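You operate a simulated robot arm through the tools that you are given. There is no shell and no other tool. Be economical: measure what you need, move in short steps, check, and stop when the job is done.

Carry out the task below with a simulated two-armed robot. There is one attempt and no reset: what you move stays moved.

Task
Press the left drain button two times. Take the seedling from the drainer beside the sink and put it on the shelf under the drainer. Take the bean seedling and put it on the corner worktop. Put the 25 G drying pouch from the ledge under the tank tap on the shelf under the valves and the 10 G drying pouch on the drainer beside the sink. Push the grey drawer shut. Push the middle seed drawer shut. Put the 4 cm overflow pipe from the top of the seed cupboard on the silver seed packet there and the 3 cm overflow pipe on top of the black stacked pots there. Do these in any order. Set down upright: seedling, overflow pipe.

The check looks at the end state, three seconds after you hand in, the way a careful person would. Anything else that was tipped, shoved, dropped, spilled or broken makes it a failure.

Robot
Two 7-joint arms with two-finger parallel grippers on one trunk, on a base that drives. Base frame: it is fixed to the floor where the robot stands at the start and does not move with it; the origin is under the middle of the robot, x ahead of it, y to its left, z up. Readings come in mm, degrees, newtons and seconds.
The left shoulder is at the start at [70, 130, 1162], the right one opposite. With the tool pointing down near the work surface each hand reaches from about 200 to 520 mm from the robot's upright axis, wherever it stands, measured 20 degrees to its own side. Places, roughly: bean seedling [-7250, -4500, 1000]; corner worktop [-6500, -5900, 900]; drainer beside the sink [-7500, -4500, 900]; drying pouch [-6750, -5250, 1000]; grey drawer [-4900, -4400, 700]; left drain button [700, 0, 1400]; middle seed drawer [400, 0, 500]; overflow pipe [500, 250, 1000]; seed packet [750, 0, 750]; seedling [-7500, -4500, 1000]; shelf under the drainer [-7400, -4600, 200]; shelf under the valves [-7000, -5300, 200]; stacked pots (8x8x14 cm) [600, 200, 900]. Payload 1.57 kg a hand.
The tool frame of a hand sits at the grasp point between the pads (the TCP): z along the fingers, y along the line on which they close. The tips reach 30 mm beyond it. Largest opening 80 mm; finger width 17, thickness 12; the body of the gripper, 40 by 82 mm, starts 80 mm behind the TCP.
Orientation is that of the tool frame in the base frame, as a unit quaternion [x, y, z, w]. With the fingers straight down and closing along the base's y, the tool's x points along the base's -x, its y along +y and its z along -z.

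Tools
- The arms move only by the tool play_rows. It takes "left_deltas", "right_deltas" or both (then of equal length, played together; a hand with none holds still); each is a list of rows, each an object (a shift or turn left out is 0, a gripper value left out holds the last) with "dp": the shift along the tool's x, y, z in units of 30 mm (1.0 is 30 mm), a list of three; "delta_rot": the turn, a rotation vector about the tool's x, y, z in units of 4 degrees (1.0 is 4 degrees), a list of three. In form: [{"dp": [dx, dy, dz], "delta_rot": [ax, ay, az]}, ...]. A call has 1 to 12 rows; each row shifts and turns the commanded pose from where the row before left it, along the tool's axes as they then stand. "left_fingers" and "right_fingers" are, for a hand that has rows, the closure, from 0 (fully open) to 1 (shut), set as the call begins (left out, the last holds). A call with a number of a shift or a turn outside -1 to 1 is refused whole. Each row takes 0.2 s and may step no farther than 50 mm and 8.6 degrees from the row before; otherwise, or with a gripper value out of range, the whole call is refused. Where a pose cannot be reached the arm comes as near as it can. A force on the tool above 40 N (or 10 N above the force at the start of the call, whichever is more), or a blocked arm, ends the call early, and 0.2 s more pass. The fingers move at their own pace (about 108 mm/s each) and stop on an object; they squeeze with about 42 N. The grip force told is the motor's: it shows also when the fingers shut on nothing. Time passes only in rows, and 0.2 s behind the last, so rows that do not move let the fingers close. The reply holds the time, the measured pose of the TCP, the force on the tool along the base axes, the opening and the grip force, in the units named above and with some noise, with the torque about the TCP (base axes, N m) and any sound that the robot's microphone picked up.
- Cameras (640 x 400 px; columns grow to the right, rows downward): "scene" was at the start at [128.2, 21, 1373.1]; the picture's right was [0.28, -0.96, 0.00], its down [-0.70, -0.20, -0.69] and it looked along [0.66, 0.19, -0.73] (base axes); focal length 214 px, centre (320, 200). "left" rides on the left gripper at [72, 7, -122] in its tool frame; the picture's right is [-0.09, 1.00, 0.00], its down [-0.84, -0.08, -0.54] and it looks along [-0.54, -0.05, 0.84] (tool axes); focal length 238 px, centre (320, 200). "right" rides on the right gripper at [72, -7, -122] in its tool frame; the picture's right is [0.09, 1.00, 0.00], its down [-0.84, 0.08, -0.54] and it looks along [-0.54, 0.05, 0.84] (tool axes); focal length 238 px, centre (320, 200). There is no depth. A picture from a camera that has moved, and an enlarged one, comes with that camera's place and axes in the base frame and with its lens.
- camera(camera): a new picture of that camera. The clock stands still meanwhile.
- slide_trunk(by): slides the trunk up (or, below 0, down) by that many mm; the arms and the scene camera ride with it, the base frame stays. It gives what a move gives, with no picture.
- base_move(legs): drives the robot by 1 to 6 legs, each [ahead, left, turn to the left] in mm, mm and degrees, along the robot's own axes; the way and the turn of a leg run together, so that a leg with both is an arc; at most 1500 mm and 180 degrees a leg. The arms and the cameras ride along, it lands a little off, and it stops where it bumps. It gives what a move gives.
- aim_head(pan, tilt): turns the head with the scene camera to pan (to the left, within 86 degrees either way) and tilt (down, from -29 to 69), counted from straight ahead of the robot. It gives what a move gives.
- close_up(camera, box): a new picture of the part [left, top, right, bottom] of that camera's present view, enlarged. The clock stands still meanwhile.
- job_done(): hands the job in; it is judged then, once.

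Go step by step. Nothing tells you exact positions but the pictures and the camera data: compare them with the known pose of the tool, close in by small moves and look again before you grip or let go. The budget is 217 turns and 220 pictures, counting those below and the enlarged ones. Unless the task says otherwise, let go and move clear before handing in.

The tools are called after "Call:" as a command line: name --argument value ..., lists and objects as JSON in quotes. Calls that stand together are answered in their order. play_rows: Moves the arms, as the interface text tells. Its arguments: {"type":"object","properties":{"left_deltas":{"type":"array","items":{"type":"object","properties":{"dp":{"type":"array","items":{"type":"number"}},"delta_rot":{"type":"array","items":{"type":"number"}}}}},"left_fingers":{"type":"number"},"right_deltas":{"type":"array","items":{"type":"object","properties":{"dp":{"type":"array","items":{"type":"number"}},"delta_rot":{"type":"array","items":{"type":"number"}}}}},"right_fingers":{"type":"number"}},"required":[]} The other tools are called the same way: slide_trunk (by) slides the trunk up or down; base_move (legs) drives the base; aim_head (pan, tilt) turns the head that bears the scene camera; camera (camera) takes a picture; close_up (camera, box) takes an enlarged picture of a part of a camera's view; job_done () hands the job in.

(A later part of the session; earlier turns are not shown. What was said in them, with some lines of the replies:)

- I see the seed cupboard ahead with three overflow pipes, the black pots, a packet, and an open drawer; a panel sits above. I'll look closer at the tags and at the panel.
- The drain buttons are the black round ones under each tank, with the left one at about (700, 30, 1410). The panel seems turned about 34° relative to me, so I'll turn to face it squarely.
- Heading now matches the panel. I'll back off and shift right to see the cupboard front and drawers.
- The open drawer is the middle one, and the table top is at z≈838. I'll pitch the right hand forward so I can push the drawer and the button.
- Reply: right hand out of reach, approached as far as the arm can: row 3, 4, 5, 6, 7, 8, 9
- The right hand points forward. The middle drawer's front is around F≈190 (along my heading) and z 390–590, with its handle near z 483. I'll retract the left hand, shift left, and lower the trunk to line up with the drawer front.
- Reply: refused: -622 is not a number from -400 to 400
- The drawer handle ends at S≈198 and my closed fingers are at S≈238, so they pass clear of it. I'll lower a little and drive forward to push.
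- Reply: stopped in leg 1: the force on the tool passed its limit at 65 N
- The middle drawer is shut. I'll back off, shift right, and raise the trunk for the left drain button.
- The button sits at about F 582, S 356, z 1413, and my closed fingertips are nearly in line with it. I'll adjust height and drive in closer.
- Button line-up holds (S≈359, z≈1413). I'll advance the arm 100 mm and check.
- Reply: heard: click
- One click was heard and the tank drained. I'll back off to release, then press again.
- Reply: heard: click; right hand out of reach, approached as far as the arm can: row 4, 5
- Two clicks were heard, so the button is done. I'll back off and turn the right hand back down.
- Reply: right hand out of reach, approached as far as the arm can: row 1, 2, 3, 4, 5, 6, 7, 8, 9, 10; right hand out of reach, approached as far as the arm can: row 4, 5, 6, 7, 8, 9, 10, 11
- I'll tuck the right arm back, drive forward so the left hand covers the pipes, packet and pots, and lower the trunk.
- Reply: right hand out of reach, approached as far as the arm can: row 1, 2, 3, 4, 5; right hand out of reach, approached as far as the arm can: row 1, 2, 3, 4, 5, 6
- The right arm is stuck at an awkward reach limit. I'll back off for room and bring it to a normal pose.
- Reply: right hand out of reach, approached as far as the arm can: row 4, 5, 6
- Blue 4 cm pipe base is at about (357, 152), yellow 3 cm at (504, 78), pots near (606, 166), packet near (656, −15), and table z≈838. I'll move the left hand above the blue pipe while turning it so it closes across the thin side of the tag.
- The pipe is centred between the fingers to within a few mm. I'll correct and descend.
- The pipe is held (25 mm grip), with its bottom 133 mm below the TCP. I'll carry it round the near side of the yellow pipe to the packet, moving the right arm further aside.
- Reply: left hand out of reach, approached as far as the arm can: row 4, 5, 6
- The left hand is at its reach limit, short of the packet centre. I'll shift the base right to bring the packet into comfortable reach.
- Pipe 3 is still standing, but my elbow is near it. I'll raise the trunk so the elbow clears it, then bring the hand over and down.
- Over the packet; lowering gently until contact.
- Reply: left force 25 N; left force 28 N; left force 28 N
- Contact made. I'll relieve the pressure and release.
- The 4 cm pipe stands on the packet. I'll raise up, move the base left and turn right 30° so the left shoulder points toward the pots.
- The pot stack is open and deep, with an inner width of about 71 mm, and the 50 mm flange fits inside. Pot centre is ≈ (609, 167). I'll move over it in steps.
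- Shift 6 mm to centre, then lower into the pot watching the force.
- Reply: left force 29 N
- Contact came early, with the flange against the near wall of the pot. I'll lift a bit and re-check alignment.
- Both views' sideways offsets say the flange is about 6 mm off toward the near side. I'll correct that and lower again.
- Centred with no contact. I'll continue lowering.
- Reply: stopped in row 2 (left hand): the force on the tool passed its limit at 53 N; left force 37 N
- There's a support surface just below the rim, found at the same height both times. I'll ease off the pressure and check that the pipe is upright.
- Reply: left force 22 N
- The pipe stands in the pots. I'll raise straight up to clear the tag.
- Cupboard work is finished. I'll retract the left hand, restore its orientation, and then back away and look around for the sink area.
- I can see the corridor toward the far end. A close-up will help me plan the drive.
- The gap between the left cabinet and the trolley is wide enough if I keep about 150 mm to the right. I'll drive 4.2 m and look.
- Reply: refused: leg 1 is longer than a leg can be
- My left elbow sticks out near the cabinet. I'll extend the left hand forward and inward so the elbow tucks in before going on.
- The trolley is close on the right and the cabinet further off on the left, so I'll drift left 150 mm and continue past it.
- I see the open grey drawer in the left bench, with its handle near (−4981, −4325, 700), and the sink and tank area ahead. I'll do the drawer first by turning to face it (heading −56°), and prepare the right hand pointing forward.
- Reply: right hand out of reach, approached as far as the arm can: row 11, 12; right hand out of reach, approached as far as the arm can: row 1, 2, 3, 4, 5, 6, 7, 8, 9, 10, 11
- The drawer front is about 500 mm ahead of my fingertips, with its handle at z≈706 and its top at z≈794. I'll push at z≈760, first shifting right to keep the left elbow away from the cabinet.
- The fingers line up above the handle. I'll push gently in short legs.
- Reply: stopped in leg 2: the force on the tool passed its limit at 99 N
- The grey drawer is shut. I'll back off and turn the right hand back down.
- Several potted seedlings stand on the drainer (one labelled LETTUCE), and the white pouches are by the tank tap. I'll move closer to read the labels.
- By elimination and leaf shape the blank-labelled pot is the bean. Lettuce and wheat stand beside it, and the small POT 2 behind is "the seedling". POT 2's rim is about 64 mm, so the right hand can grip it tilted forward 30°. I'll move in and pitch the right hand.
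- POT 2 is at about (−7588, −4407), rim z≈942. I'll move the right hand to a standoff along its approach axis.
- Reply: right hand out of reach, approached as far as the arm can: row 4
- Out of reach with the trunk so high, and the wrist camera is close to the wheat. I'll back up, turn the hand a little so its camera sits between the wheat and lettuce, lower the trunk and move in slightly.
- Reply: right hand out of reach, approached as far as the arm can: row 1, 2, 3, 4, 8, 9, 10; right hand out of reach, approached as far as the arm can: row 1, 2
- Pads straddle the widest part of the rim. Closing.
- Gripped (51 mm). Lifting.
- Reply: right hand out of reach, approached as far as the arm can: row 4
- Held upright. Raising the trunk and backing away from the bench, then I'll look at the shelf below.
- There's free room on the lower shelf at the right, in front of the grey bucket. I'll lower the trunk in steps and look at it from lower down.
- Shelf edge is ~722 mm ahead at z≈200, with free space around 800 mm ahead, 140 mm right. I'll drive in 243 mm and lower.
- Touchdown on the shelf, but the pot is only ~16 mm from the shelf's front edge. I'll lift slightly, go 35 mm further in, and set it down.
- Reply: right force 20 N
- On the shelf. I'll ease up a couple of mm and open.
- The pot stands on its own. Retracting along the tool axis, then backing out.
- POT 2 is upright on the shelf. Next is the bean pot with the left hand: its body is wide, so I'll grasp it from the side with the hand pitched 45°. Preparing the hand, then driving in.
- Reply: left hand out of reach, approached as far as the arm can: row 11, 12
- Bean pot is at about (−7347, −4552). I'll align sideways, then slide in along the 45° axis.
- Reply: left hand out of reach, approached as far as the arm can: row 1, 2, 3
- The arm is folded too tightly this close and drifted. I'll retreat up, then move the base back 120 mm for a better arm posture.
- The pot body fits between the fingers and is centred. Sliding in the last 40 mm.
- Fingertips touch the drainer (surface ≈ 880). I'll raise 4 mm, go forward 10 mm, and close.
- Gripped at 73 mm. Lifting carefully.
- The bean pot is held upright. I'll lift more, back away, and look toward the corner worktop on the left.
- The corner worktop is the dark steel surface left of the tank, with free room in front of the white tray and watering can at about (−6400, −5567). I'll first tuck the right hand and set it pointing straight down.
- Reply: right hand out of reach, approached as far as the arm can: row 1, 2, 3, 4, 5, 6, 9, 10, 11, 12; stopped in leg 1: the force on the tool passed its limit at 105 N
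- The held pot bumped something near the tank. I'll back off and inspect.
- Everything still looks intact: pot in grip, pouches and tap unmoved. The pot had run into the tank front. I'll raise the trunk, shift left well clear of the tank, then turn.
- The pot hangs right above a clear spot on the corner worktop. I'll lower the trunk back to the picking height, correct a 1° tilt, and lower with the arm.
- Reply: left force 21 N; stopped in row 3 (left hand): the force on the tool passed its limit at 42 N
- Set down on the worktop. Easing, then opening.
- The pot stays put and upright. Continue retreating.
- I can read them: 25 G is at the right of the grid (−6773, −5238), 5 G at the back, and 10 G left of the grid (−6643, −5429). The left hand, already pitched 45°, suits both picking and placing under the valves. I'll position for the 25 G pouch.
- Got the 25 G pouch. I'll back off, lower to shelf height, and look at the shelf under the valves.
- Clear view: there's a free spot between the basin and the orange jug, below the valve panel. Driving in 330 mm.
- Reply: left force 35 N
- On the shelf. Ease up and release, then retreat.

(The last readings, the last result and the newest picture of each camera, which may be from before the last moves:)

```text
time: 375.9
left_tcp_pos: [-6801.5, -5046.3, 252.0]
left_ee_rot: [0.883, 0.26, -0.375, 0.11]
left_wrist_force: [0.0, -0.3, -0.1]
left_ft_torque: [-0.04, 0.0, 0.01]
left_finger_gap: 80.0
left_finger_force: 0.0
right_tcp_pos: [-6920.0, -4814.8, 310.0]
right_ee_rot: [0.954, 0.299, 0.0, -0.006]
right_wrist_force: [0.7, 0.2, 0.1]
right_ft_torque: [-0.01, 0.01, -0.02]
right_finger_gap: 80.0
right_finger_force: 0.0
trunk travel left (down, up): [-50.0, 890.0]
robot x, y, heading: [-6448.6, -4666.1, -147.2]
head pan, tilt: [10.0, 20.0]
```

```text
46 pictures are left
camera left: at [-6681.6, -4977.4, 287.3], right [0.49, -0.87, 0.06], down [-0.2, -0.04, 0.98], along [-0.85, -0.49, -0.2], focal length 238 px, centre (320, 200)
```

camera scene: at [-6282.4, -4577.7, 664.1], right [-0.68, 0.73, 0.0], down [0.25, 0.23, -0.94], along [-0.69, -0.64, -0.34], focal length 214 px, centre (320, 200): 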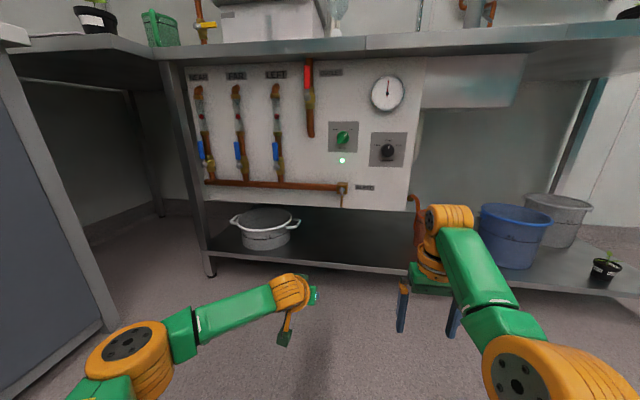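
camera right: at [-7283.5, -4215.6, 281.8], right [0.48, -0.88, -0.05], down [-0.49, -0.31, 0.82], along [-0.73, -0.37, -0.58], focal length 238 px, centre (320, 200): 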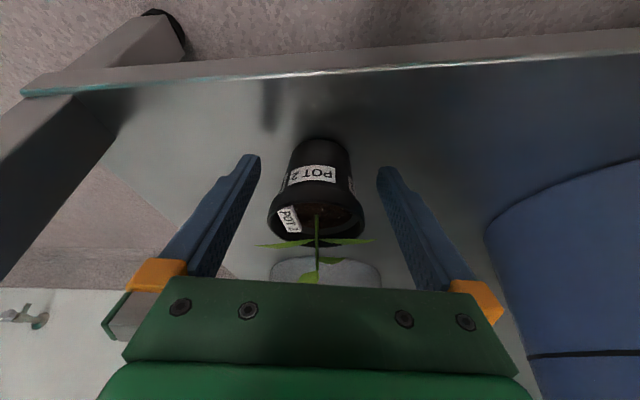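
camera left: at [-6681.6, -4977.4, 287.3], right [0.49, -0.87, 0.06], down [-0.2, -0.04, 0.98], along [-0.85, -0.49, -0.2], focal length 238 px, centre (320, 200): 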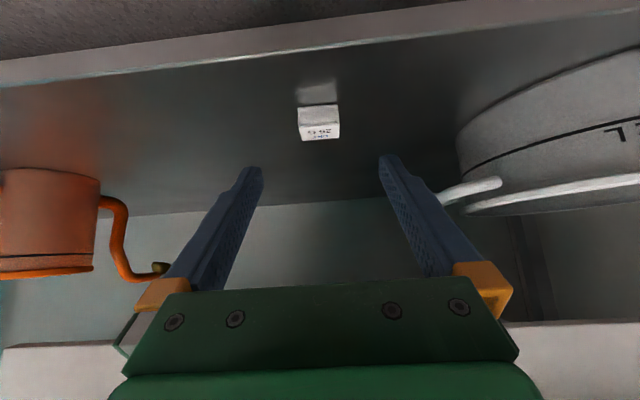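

The 25 G pouch is on the shelf. Now I'll back out, raise up, and go for the 10 G pouch.

Call:
base_move --legs '[[-330, 0, 0]]'

Call:
slide_trunk --by 400

Call:
slide_trunk --by 370

Call:
base_move --legs '[[0, 403, 0], [310, 0, 0]]'

Call:
camera --camera "left"

```text
time: 378.1
left_tcp_pos: [-6519.9, -4865.8, 252.1]
left_ee_rot: [0.883, 0.261, -0.375, 0.11]
left_wrist_force: [-0.2, 0.1, 0.1]
left_ft_torque: [0.01, 0.01, -0.01]
left_finger_gap: 80.0
left_finger_force: 0.1
right_tcp_pos: [-6637.8, -4633.2, 309.9]
right_ee_rot: [0.954, 0.3, 0.0, -0.007]
right_wrist_force: [-0.4, -1.4, -0.3]
right_ft_torque: [-0.02, 0.01, 0.01]
right_finger_gap: 79.7
right_finger_force: 0.2
trunk travel left (down, up): [-50.0, 890.0]
robot x, y, heading: [-6167.2, -4484.9, -147.2]
head pan, tilt: [10.0, 20.0]
```

```text
time: 382.0
left_tcp_pos: [-6519.8, -4865.5, 652.4]
left_ee_rot: [0.883, 0.261, -0.376, 0.11]
left_wrist_force: [0.1, -0.9, 0.3]
left_ft_torque: [0.02, 0.03, -0.05]
left_finger_gap: 79.9
left_finger_force: 0.1
right_tcp_pos: [-6637.2, -4633.1, 710.2]
right_ee_rot: [0.954, 0.3, 0.0, -0.007]
right_wrist_force: [0.2, 0.1, 0.2]
right_ft_torque: [0.0, -0.01, -0.03]
right_finger_gap: 79.9
right_finger_force: 0.0
trunk travel left (down, up): [-450.0, 490.0]
robot x, y, heading: [-6172.5, -4484.2, -147.0]
head pan, tilt: [10.0, 20.0]
```

```text
time: 385.6
left_tcp_pos: [-6519.6, -4866.3, 1022.8]
left_ee_rot: [0.883, 0.262, -0.375, 0.11]
left_wrist_force: [0.0, 0.3, 0.2]
left_ft_torque: [0.0, -0.04, -0.01]
left_finger_gap: 80.0
left_finger_force: 0.0
right_tcp_pos: [-6637.6, -4632.8, 1080.4]
right_ee_rot: [0.954, 0.3, 0.0, -0.007]
right_wrist_force: [1.0, 0.0, 0.6]
right_ft_torque: [0.04, 0.02, -0.01]
right_finger_gap: 80.0
right_finger_force: 0.1
trunk travel left (down, up): [-820.0, 120.0]
robot x, y, heading: [-6166.8, -4482.2, -146.9]
head pan, tilt: [10.0, 20.0]
```

```text
time: 389.8
left_tcp_pos: [-6573.2, -5369.0, 1025.1]
left_ee_rot: [0.884, 0.256, -0.376, 0.108]
left_wrist_force: [-0.6, -0.9, -0.6]
left_ft_torque: [-0.01, -0.02, 0.0]
left_finger_gap: 80.0
left_finger_force: 0.1
right_tcp_pos: [-6688.4, -5134.7, 1080.5]
right_ee_rot: [0.956, 0.294, -0.001, -0.006]
right_wrist_force: [-0.1, 0.8, -0.2]
right_ft_torque: [-0.01, -0.01, 0.01]
right_finger_gap: 80.1
right_finger_force: 0.1
trunk travel left (down, up): [-820.0, 120.0]
robot x, y, heading: [-6216.8, -4992.2, -147.6]
head pan, tilt: [10.0, 20.0]
```

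```text
45 pictures are left
camera left: at [-6452.3, -5301.0, 1057.8], right [0.48, -0.88, 0.06], down [-0.2, -0.04, 0.98], along [-0.86, -0.48, -0.19], focal length 238 px, centre (320, 200)
```

left: 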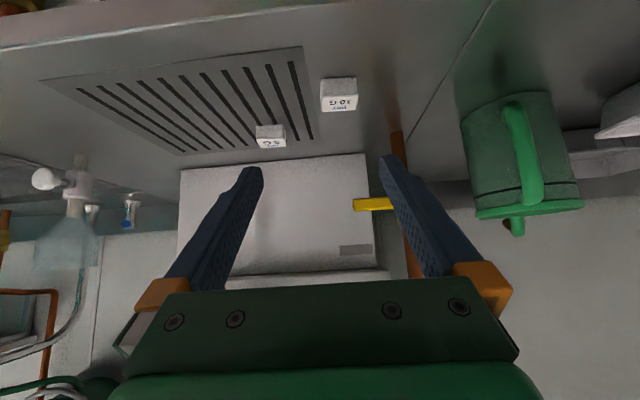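

Call:
play_rows --left_deltas '[{"dp": [0.35, 0.34, 0.3]}, {"dp": [0.34, 0.34, 0.3]}, {"dp": [0, 0, 1]}, {"dp": [0, 0, 1]}, {"dp": [0, 0, 0.9]}]'

Call:
camera --camera "left"

```text
time: 391.0
left_tcp_pos: [-6617.0, -5421.2, 934.6]
left_ee_rot: [0.884, 0.256, -0.376, 0.108]
left_wrist_force: [-0.5, -0.8, -0.5]
left_ft_torque: [-0.03, 0.01, 0.0]
left_finger_gap: 80.2
left_finger_force: 0.0
right_tcp_pos: [-6689.5, -5136.5, 1080.4]
right_ee_rot: [0.956, 0.294, -0.001, -0.006]
right_wrist_force: [0.5, -0.4, 0.2]
right_ft_torque: [0.01, -0.04, -0.03]
right_finger_gap: 80.0
right_finger_force: 0.1
trunk travel left (down, up): [-820.0, 120.0]
robot x, y, heading: [-6219.2, -4992.2, -147.5]
head pan, tilt: [10.0, 20.0]
```

```text
44 pictures are left
camera left: at [-6495.8, -5352.1, 969.3], right [0.48, -0.88, 0.06], down [-0.2, -0.04, 0.98], along [-0.86, -0.48, -0.2], focal length 238 px, centre (320, 200)
```

left: 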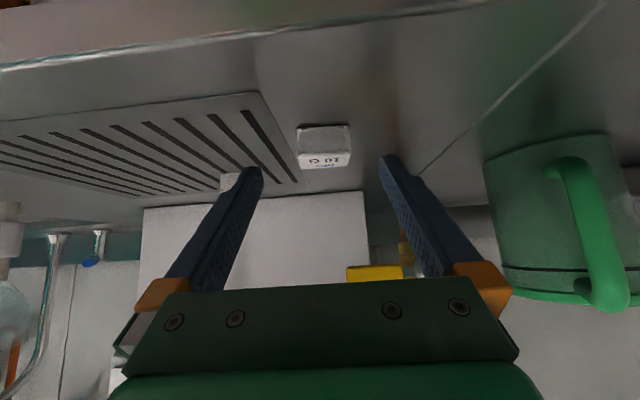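

Call:
play_rows --left_deltas '[{"dp": [0.05, 0.07, 0.5]}, {"dp": [0, 0, 0.4]}, {"dp": [0, 0, 0.2]}, {}]'

Call:
camera --camera "left"

```text
time: 392.0
left_tcp_pos: [-6633.1, -5433.2, 910.8]
left_ee_rot: [0.884, 0.256, -0.376, 0.107]
left_wrist_force: [0.5, 0.5, 0.5]
left_ft_torque: [-0.01, 0.0, 0.02]
left_finger_gap: 80.0
left_finger_force: 0.1
right_tcp_pos: [-6688.8, -5136.6, 1079.4]
right_ee_rot: [0.956, 0.294, 0.0, -0.006]
right_wrist_force: [-0.1, -0.2, -0.4]
right_ft_torque: [0.01, 0.01, -0.02]
right_finger_gap: 79.9
right_finger_force: 0.0
trunk travel left (down, up): [-820.0, 120.0]
robot x, y, heading: [-6223.6, -4994.8, -147.8]
head pan, tilt: [10.0, 20.0]
```

```text
43 pictures are left
camera left: at [-6513.6, -5364.9, 945.4], right [0.48, -0.88, 0.06], down [-0.2, -0.04, 0.98], along [-0.86, -0.48, -0.2], focal length 238 px, centre (320, 200)
```

left: 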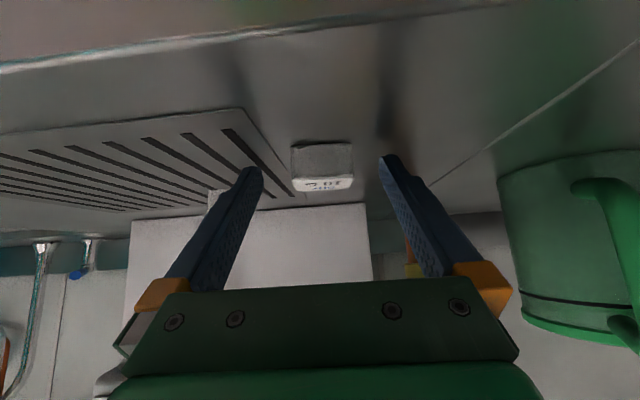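

Call:
play_rows --left_deltas '[{"dp": [-0.15, 0, 0.17]}, {"dp": [-0.15, 0, 0.17]}, {}]'

Call:
play_rows --left_deltas '[{}, {}, {}, {}]' --left_fingers 1

Call:
play_rows --left_deltas '[{"dp": [-0.2, 0, -0.2]}, {"dp": [-0.6, 0, -0.6]}, {"dp": [-0.7, 0, -0.7]}, {"dp": [-0.7, 0, -0.7]}]'

Call:
camera --camera "left"

```text
time: 392.8
left_tcp_pos: [-6644.4, -5442.2, 911.4]
left_ee_rot: [0.884, 0.257, -0.375, 0.108]
left_wrist_force: [0.4, -0.6, 0.2]
left_ft_torque: [-0.02, 0.03, 0.04]
left_finger_gap: 79.9
left_finger_force: 0.0
right_tcp_pos: [-6689.8, -5135.5, 1079.1]
right_ee_rot: [0.956, 0.294, 0.0, -0.005]
right_wrist_force: [-0.3, -0.2, 0.8]
right_ft_torque: [-0.01, 0.01, -0.03]
right_finger_gap: 79.9
right_finger_force: 0.0
trunk travel left (down, up): [-820.0, 120.0]
robot x, y, heading: [-6220.6, -4991.6, -147.3]
head pan, tilt: [10.0, 20.0]
```

```text
time: 393.8
left_tcp_pos: [-6644.8, -5441.1, 911.2]
left_ee_rot: [0.884, 0.256, -0.376, 0.108]
left_wrist_force: [0.3, -0.1, 0.1]
left_ft_torque: [0.03, 0.0, 0.03]
left_finger_gap: 40.1
left_finger_force: 42.1
right_tcp_pos: [-6689.3, -5137.8, 1079.6]
right_ee_rot: [0.956, 0.294, 0.0, -0.006]
right_wrist_force: [-0.5, -0.6, -0.2]
right_ft_torque: [-0.03, 0.01, 0.0]
right_finger_gap: 80.0
right_finger_force: 0.0
trunk travel left (down, up): [-820.0, 120.0]
robot x, y, heading: [-6220.5, -4994.2, -147.6]
head pan, tilt: [10.0, 20.0]
```

```text
time: 394.8
left_tcp_pos: [-6642.1, -5439.6, 1003.4]
left_ee_rot: [0.885, 0.255, -0.376, 0.106]
left_wrist_force: [-0.3, 0.3, -0.1]
left_ft_torque: [0.02, -0.03, 0.03]
left_finger_gap: 40.2
left_finger_force: 42.0
right_tcp_pos: [-6689.0, -5135.5, 1080.1]
right_ee_rot: [0.956, 0.294, 0.0, -0.006]
right_wrist_force: [0.1, 0.0, -0.1]
right_ft_torque: [0.0, -0.01, -0.01]
right_finger_gap: 80.2
right_finger_force: 0.1
trunk travel left (down, up): [-820.0, 120.0]
robot x, y, heading: [-6221.2, -4991.6, -147.6]
head pan, tilt: [10.0, 20.0]
```

```text
42 pictures are left
camera left: at [-6522.1, -5370.8, 1038.5], right [0.48, -0.88, 0.06], down [-0.2, -0.04, 0.98], along [-0.86, -0.48, -0.2], focal length 238 px, centre (320, 200)
```

left: 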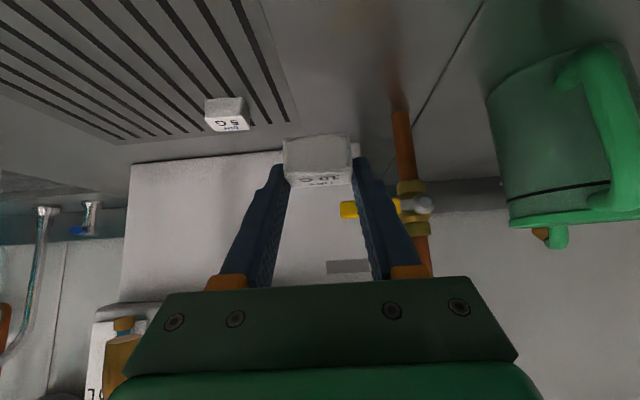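

Got the 10 G pouch. Driving to the drainer spot where the bean stood.

Call:
base_move --legs '[[-250, 0, 0], [0, -1132, 0], [300, 0, 0]]'

Call:
camera --camera "left"

```text
time: 403.7
left_tcp_pos: [-7297.0, -4486.5, 1005.0]
left_ee_rot: [0.885, 0.251, -0.377, 0.106]
left_wrist_force: [-0.4, 0.5, 0.5]
left_ft_torque: [0.01, 0.0, -0.02]
left_finger_gap: 40.2
left_finger_force: 42.1
right_tcp_pos: [-7339.8, -4183.0, 1081.3]
right_ee_rot: [0.957, 0.289, -0.001, -0.006]
right_wrist_force: [-0.4, 0.2, 0.0]
right_ft_torque: [0.0, 0.01, -0.02]
right_finger_gap: 80.2
right_finger_force: 0.1
trunk travel left (down, up): [-820.0, 120.0]
robot x, y, heading: [-6870.9, -4048.0, -148.3]
head pan, tilt: [10.0, 20.0]
```

```text
41 pictures are left
camera left: at [-7176.0, -4419.0, 1039.1], right [0.47, -0.88, 0.06], down [-0.2, -0.04, 0.98], along [-0.86, -0.47, -0.19], focal length 238 px, centre (320, 200)
```

left: 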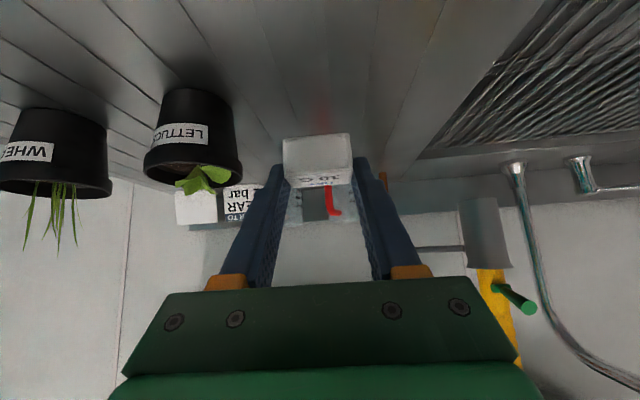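

Over clear drainer space. Lowering.

Call:
play_rows --left_deltas '[{"dp": [0.48, 0, 0.463]}, {"dp": [0.48, 0, 0.463]}, {"dp": [0.48, 0, 0.463]}, {"dp": [0.36, 0, 0.35]}, {"dp": [0.12, 0, 0.116]}, {}]'

Call:
play_rows --left_deltas '[{"dp": [0.07, 0, 0.07]}, {"dp": [0.07, 0, 0.07]}, {}]'

Call:
camera --camera "left"

```text
time: 405.1
left_tcp_pos: [-7299.0, -4487.5, 925.1]
left_ee_rot: [0.886, 0.252, -0.376, 0.106]
left_wrist_force: [-0.5, -0.8, -0.1]
left_ft_torque: [-0.02, -0.02, 0.01]
left_finger_gap: 40.1
left_finger_force: 42.3
right_tcp_pos: [-7341.5, -4183.2, 1079.4]
right_ee_rot: [0.957, 0.289, 0.0, -0.006]
right_wrist_force: [0.1, 0.7, -0.1]
right_ft_torque: [0.01, 0.0, 0.02]
right_finger_gap: 80.1
right_finger_force: 0.1
trunk travel left (down, up): [-820.0, 120.0]
robot x, y, heading: [-6868.7, -4047.4, -148.1]
head pan, tilt: [10.0, 20.0]
```

```text
time: 405.9
left_tcp_pos: [-7299.7, -4486.6, 917.9]
left_ee_rot: [0.886, 0.251, -0.376, 0.105]
left_wrist_force: [0.5, 0.6, 0.3]
left_ft_torque: [-0.01, 0.02, 0.02]
left_finger_gap: 40.4
left_finger_force: 42.4
right_tcp_pos: [-7342.7, -4182.6, 1079.1]
right_ee_rot: [0.957, 0.289, -0.001, -0.006]
right_wrist_force: [-0.4, -0.1, -0.4]
right_ft_torque: [-0.01, 0.02, 0.01]
right_finger_gap: 80.2
right_finger_force: 0.0
trunk travel left (down, up): [-820.0, 120.0]
robot x, y, heading: [-6869.3, -4045.7, -148.6]
head pan, tilt: [10.0, 20.0]
```

```text
40 pictures are left
camera left: at [-7178.0, -4420.2, 952.2], right [0.47, -0.88, 0.06], down [-0.2, -0.04, 0.98], along [-0.86, -0.47, -0.2], focal length 238 px, centre (320, 200)
```

left: 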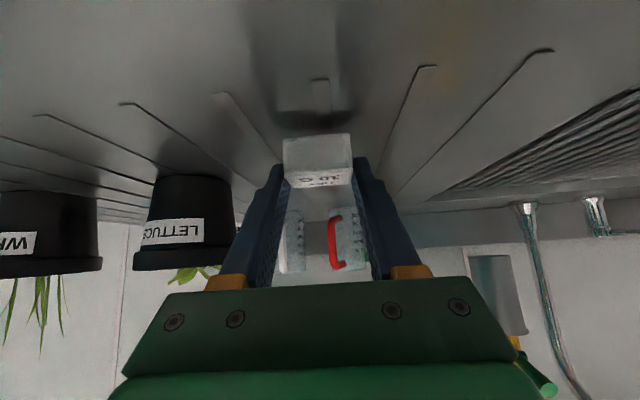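

Call:
play_rows --left_deltas '[{"dp": [0.07, 0, 0.07]}, {"dp": [0.05, 0, 0.05]}, {}]'

Call:
play_rows --left_deltas '[{"dp": [0.05, 0, 0.05]}, {"dp": [0.05, 0, 0.05]}, {}]'

```text
time: 406.7
left_tcp_pos: [-7298.4, -4486.3, 913.6]
left_ee_rot: [0.885, 0.251, -0.376, 0.105]
left_wrist_force: [0.1, 0.9, -0.4]
left_ft_torque: [-0.01, -0.04, -0.01]
left_finger_gap: 40.2
left_finger_force: 41.9
right_tcp_pos: [-7341.5, -4183.2, 1079.2]
right_ee_rot: [0.958, 0.288, 0.0, -0.007]
right_wrist_force: [-0.2, 0.3, 0.3]
right_ft_torque: [-0.01, -0.04, 0.01]
right_finger_gap: 80.2
right_finger_force: 0.2
trunk travel left (down, up): [-820.0, 120.0]
robot x, y, heading: [-6872.0, -4045.4, -148.1]
head pan, tilt: [10.0, 20.0]
```

```text
time: 407.5
left_tcp_pos: [-7298.1, -4487.0, 910.6]
left_ee_rot: [0.885, 0.251, -0.377, 0.106]
left_wrist_force: [-3.2, -3.2, 8.3]
left_ft_torque: [-0.16, 0.01, -0.03]
left_finger_gap: 40.3
left_finger_force: 42.0
right_tcp_pos: [-7342.1, -4183.1, 1080.2]
right_ee_rot: [0.957, 0.289, -0.001, -0.007]
right_wrist_force: [-0.1, -0.1, -0.2]
right_ft_torque: [-0.01, -0.01, -0.03]
right_finger_gap: 80.0
right_finger_force: 0.0
trunk travel left (down, up): [-820.0, 120.0]
robot x, y, heading: [-6870.6, -4046.1, -148.2]
head pan, tilt: [10.0, 20.0]
```

Contact at 910. Releasing and retreating.

Call:
play_rows --left_deltas '[{"dp": [-0.02, 0, -0.02]}, {}, {}, {}]' --left_fingers 0

Call:
play_rows --left_deltas '[{"dp": [0, 0, -0.5]}, {"dp": [0, 0, -1]}, {"dp": [0, 0, -1]}, {"dp": [0, 0, -1]}, {"dp": [0, 0, -1]}]'

Call:
base_move --legs '[[-350, 0, 0]]'

Call:
aim_head --pan 0 --tilt 38

Call:
camera --camera "scene"

```text
time: 408.5
left_tcp_pos: [-7298.6, -4488.0, 909.4]
left_ee_rot: [0.885, 0.251, -0.377, 0.106]
left_wrist_force: [0.1, -0.2, -0.3]
left_ft_torque: [-0.03, 0.0, 0.01]
left_finger_gap: 79.8
left_finger_force: 0.1
right_tcp_pos: [-7343.2, -4183.9, 1080.7]
right_ee_rot: [0.957, 0.289, 0.0, -0.006]
right_wrist_force: [-0.1, 0.6, -0.9]
right_ft_torque: [0.03, 0.04, -0.01]
right_finger_gap: 79.9
right_finger_force: 0.0
trunk travel left (down, up): [-820.0, 120.0]
robot x, y, heading: [-6873.8, -4046.3, -148.3]
head pan, tilt: [10.0, 20.0]
```

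```text
time: 409.7
left_tcp_pos: [-7214.1, -4435.9, 1003.7]
left_ee_rot: [0.885, 0.251, -0.376, 0.105]
left_wrist_force: [0.0, 0.0, -0.8]
left_ft_torque: [0.01, -0.03, 0.02]
left_finger_gap: 79.6
left_finger_force: 0.1
right_tcp_pos: [-7340.7, -4184.3, 1080.4]
right_ee_rot: [0.957, 0.289, 0.0, -0.006]
right_wrist_force: [0.0, -0.1, 0.2]
right_ft_torque: [0.01, -0.01, 0.02]
right_finger_gap: 80.1
right_finger_force: 0.0
trunk travel left (down, up): [-820.0, 120.0]
robot x, y, heading: [-6867.9, -4045.7, -148.4]
head pan, tilt: [10.0, 20.0]
```

```text
time: 412.0
left_tcp_pos: [-6918.8, -4255.2, 1002.1]
left_ee_rot: [0.886, 0.252, -0.375, 0.105]
left_wrist_force: [0.2, 0.4, -0.7]
left_ft_torque: [-0.02, -0.02, -0.01]
left_finger_gap: 80.0
left_finger_force: 0.0
right_tcp_pos: [-7047.4, -4002.7, 1078.8]
right_ee_rot: [0.957, 0.291, 0.001, -0.007]
right_wrist_force: [-0.4, 0.5, 0.3]
right_ft_torque: [0.01, -0.03, 0.03]
right_finger_gap: 80.1
right_finger_force: 0.1
trunk travel left (down, up): [-820.0, 120.0]
robot x, y, heading: [-6575.6, -3861.8, -148.1]
head pan, tilt: [10.0, 20.0]
```

```text
time: 412.8
left_tcp_pos: [-6918.2, -4253.7, 1004.0]
left_ee_rot: [0.885, 0.252, -0.376, 0.105]
left_wrist_force: [-0.1, -0.5, -0.4]
left_ft_torque: [0.0, 0.03, 0.03]
left_finger_gap: 80.2
left_finger_force: 0.0
right_tcp_pos: [-7044.0, -4001.5, 1080.8]
right_ee_rot: [0.957, 0.291, 0.0, -0.006]
right_wrist_force: [1.6, 0.9, 0.6]
right_ft_torque: [-0.03, 0.0, 0.0]
right_finger_gap: 80.0
right_finger_force: 0.0
trunk travel left (down, up): [-820.0, 120.0]
robot x, y, heading: [-6575.7, -3859.9, -148.1]
head pan, tilt: [0.0, 38.0]
```

```text
39 pictures are left
camera scene: at [-6689.2, -3933.7, 1405.9], right [-0.53, 0.85, 0.0], down [0.52, 0.32, -0.79], along [-0.67, -0.42, -0.61], focal length 214 px, centre (320, 200)
```

scene: 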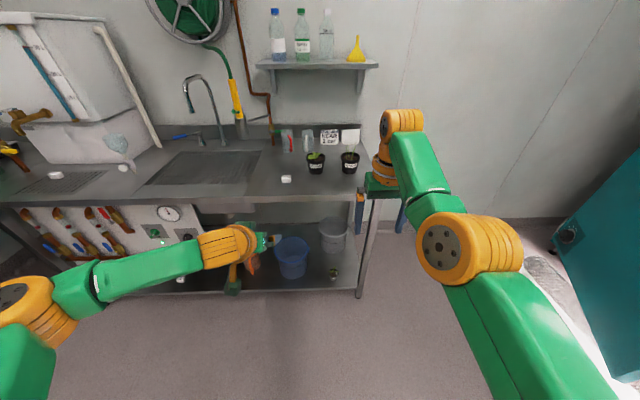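

Everything checks out from here: the 10 G pouch is on the drainer, POT 2 and the 25 G pouch are on the shelf, and the bean stands on the corner worktop. Both hands are clear, so I'm handing in.

Call:
job_done

```text
The job is handed in.
```

I completed every task step and handed the job in, but I don't know the verdict: the check only reported that it was received.

- **Bump on the way:** while carrying the bean seedling I drove the pot into something near the tank, most likely its front, at about 105 N. The pot stayed in the grip, and the tap and pouches looked unmoved afterwards.
- **Bean and seedling choice:** no label said "bean". I took the blank-labelled pot as the bean, by its leaves and because the others were marked lettuce, wheat and POT 2. I took POT 2 as "the seedling".
- **3 cm overflow pipe:** it stands upright inside the top pot, resting just below the rim.
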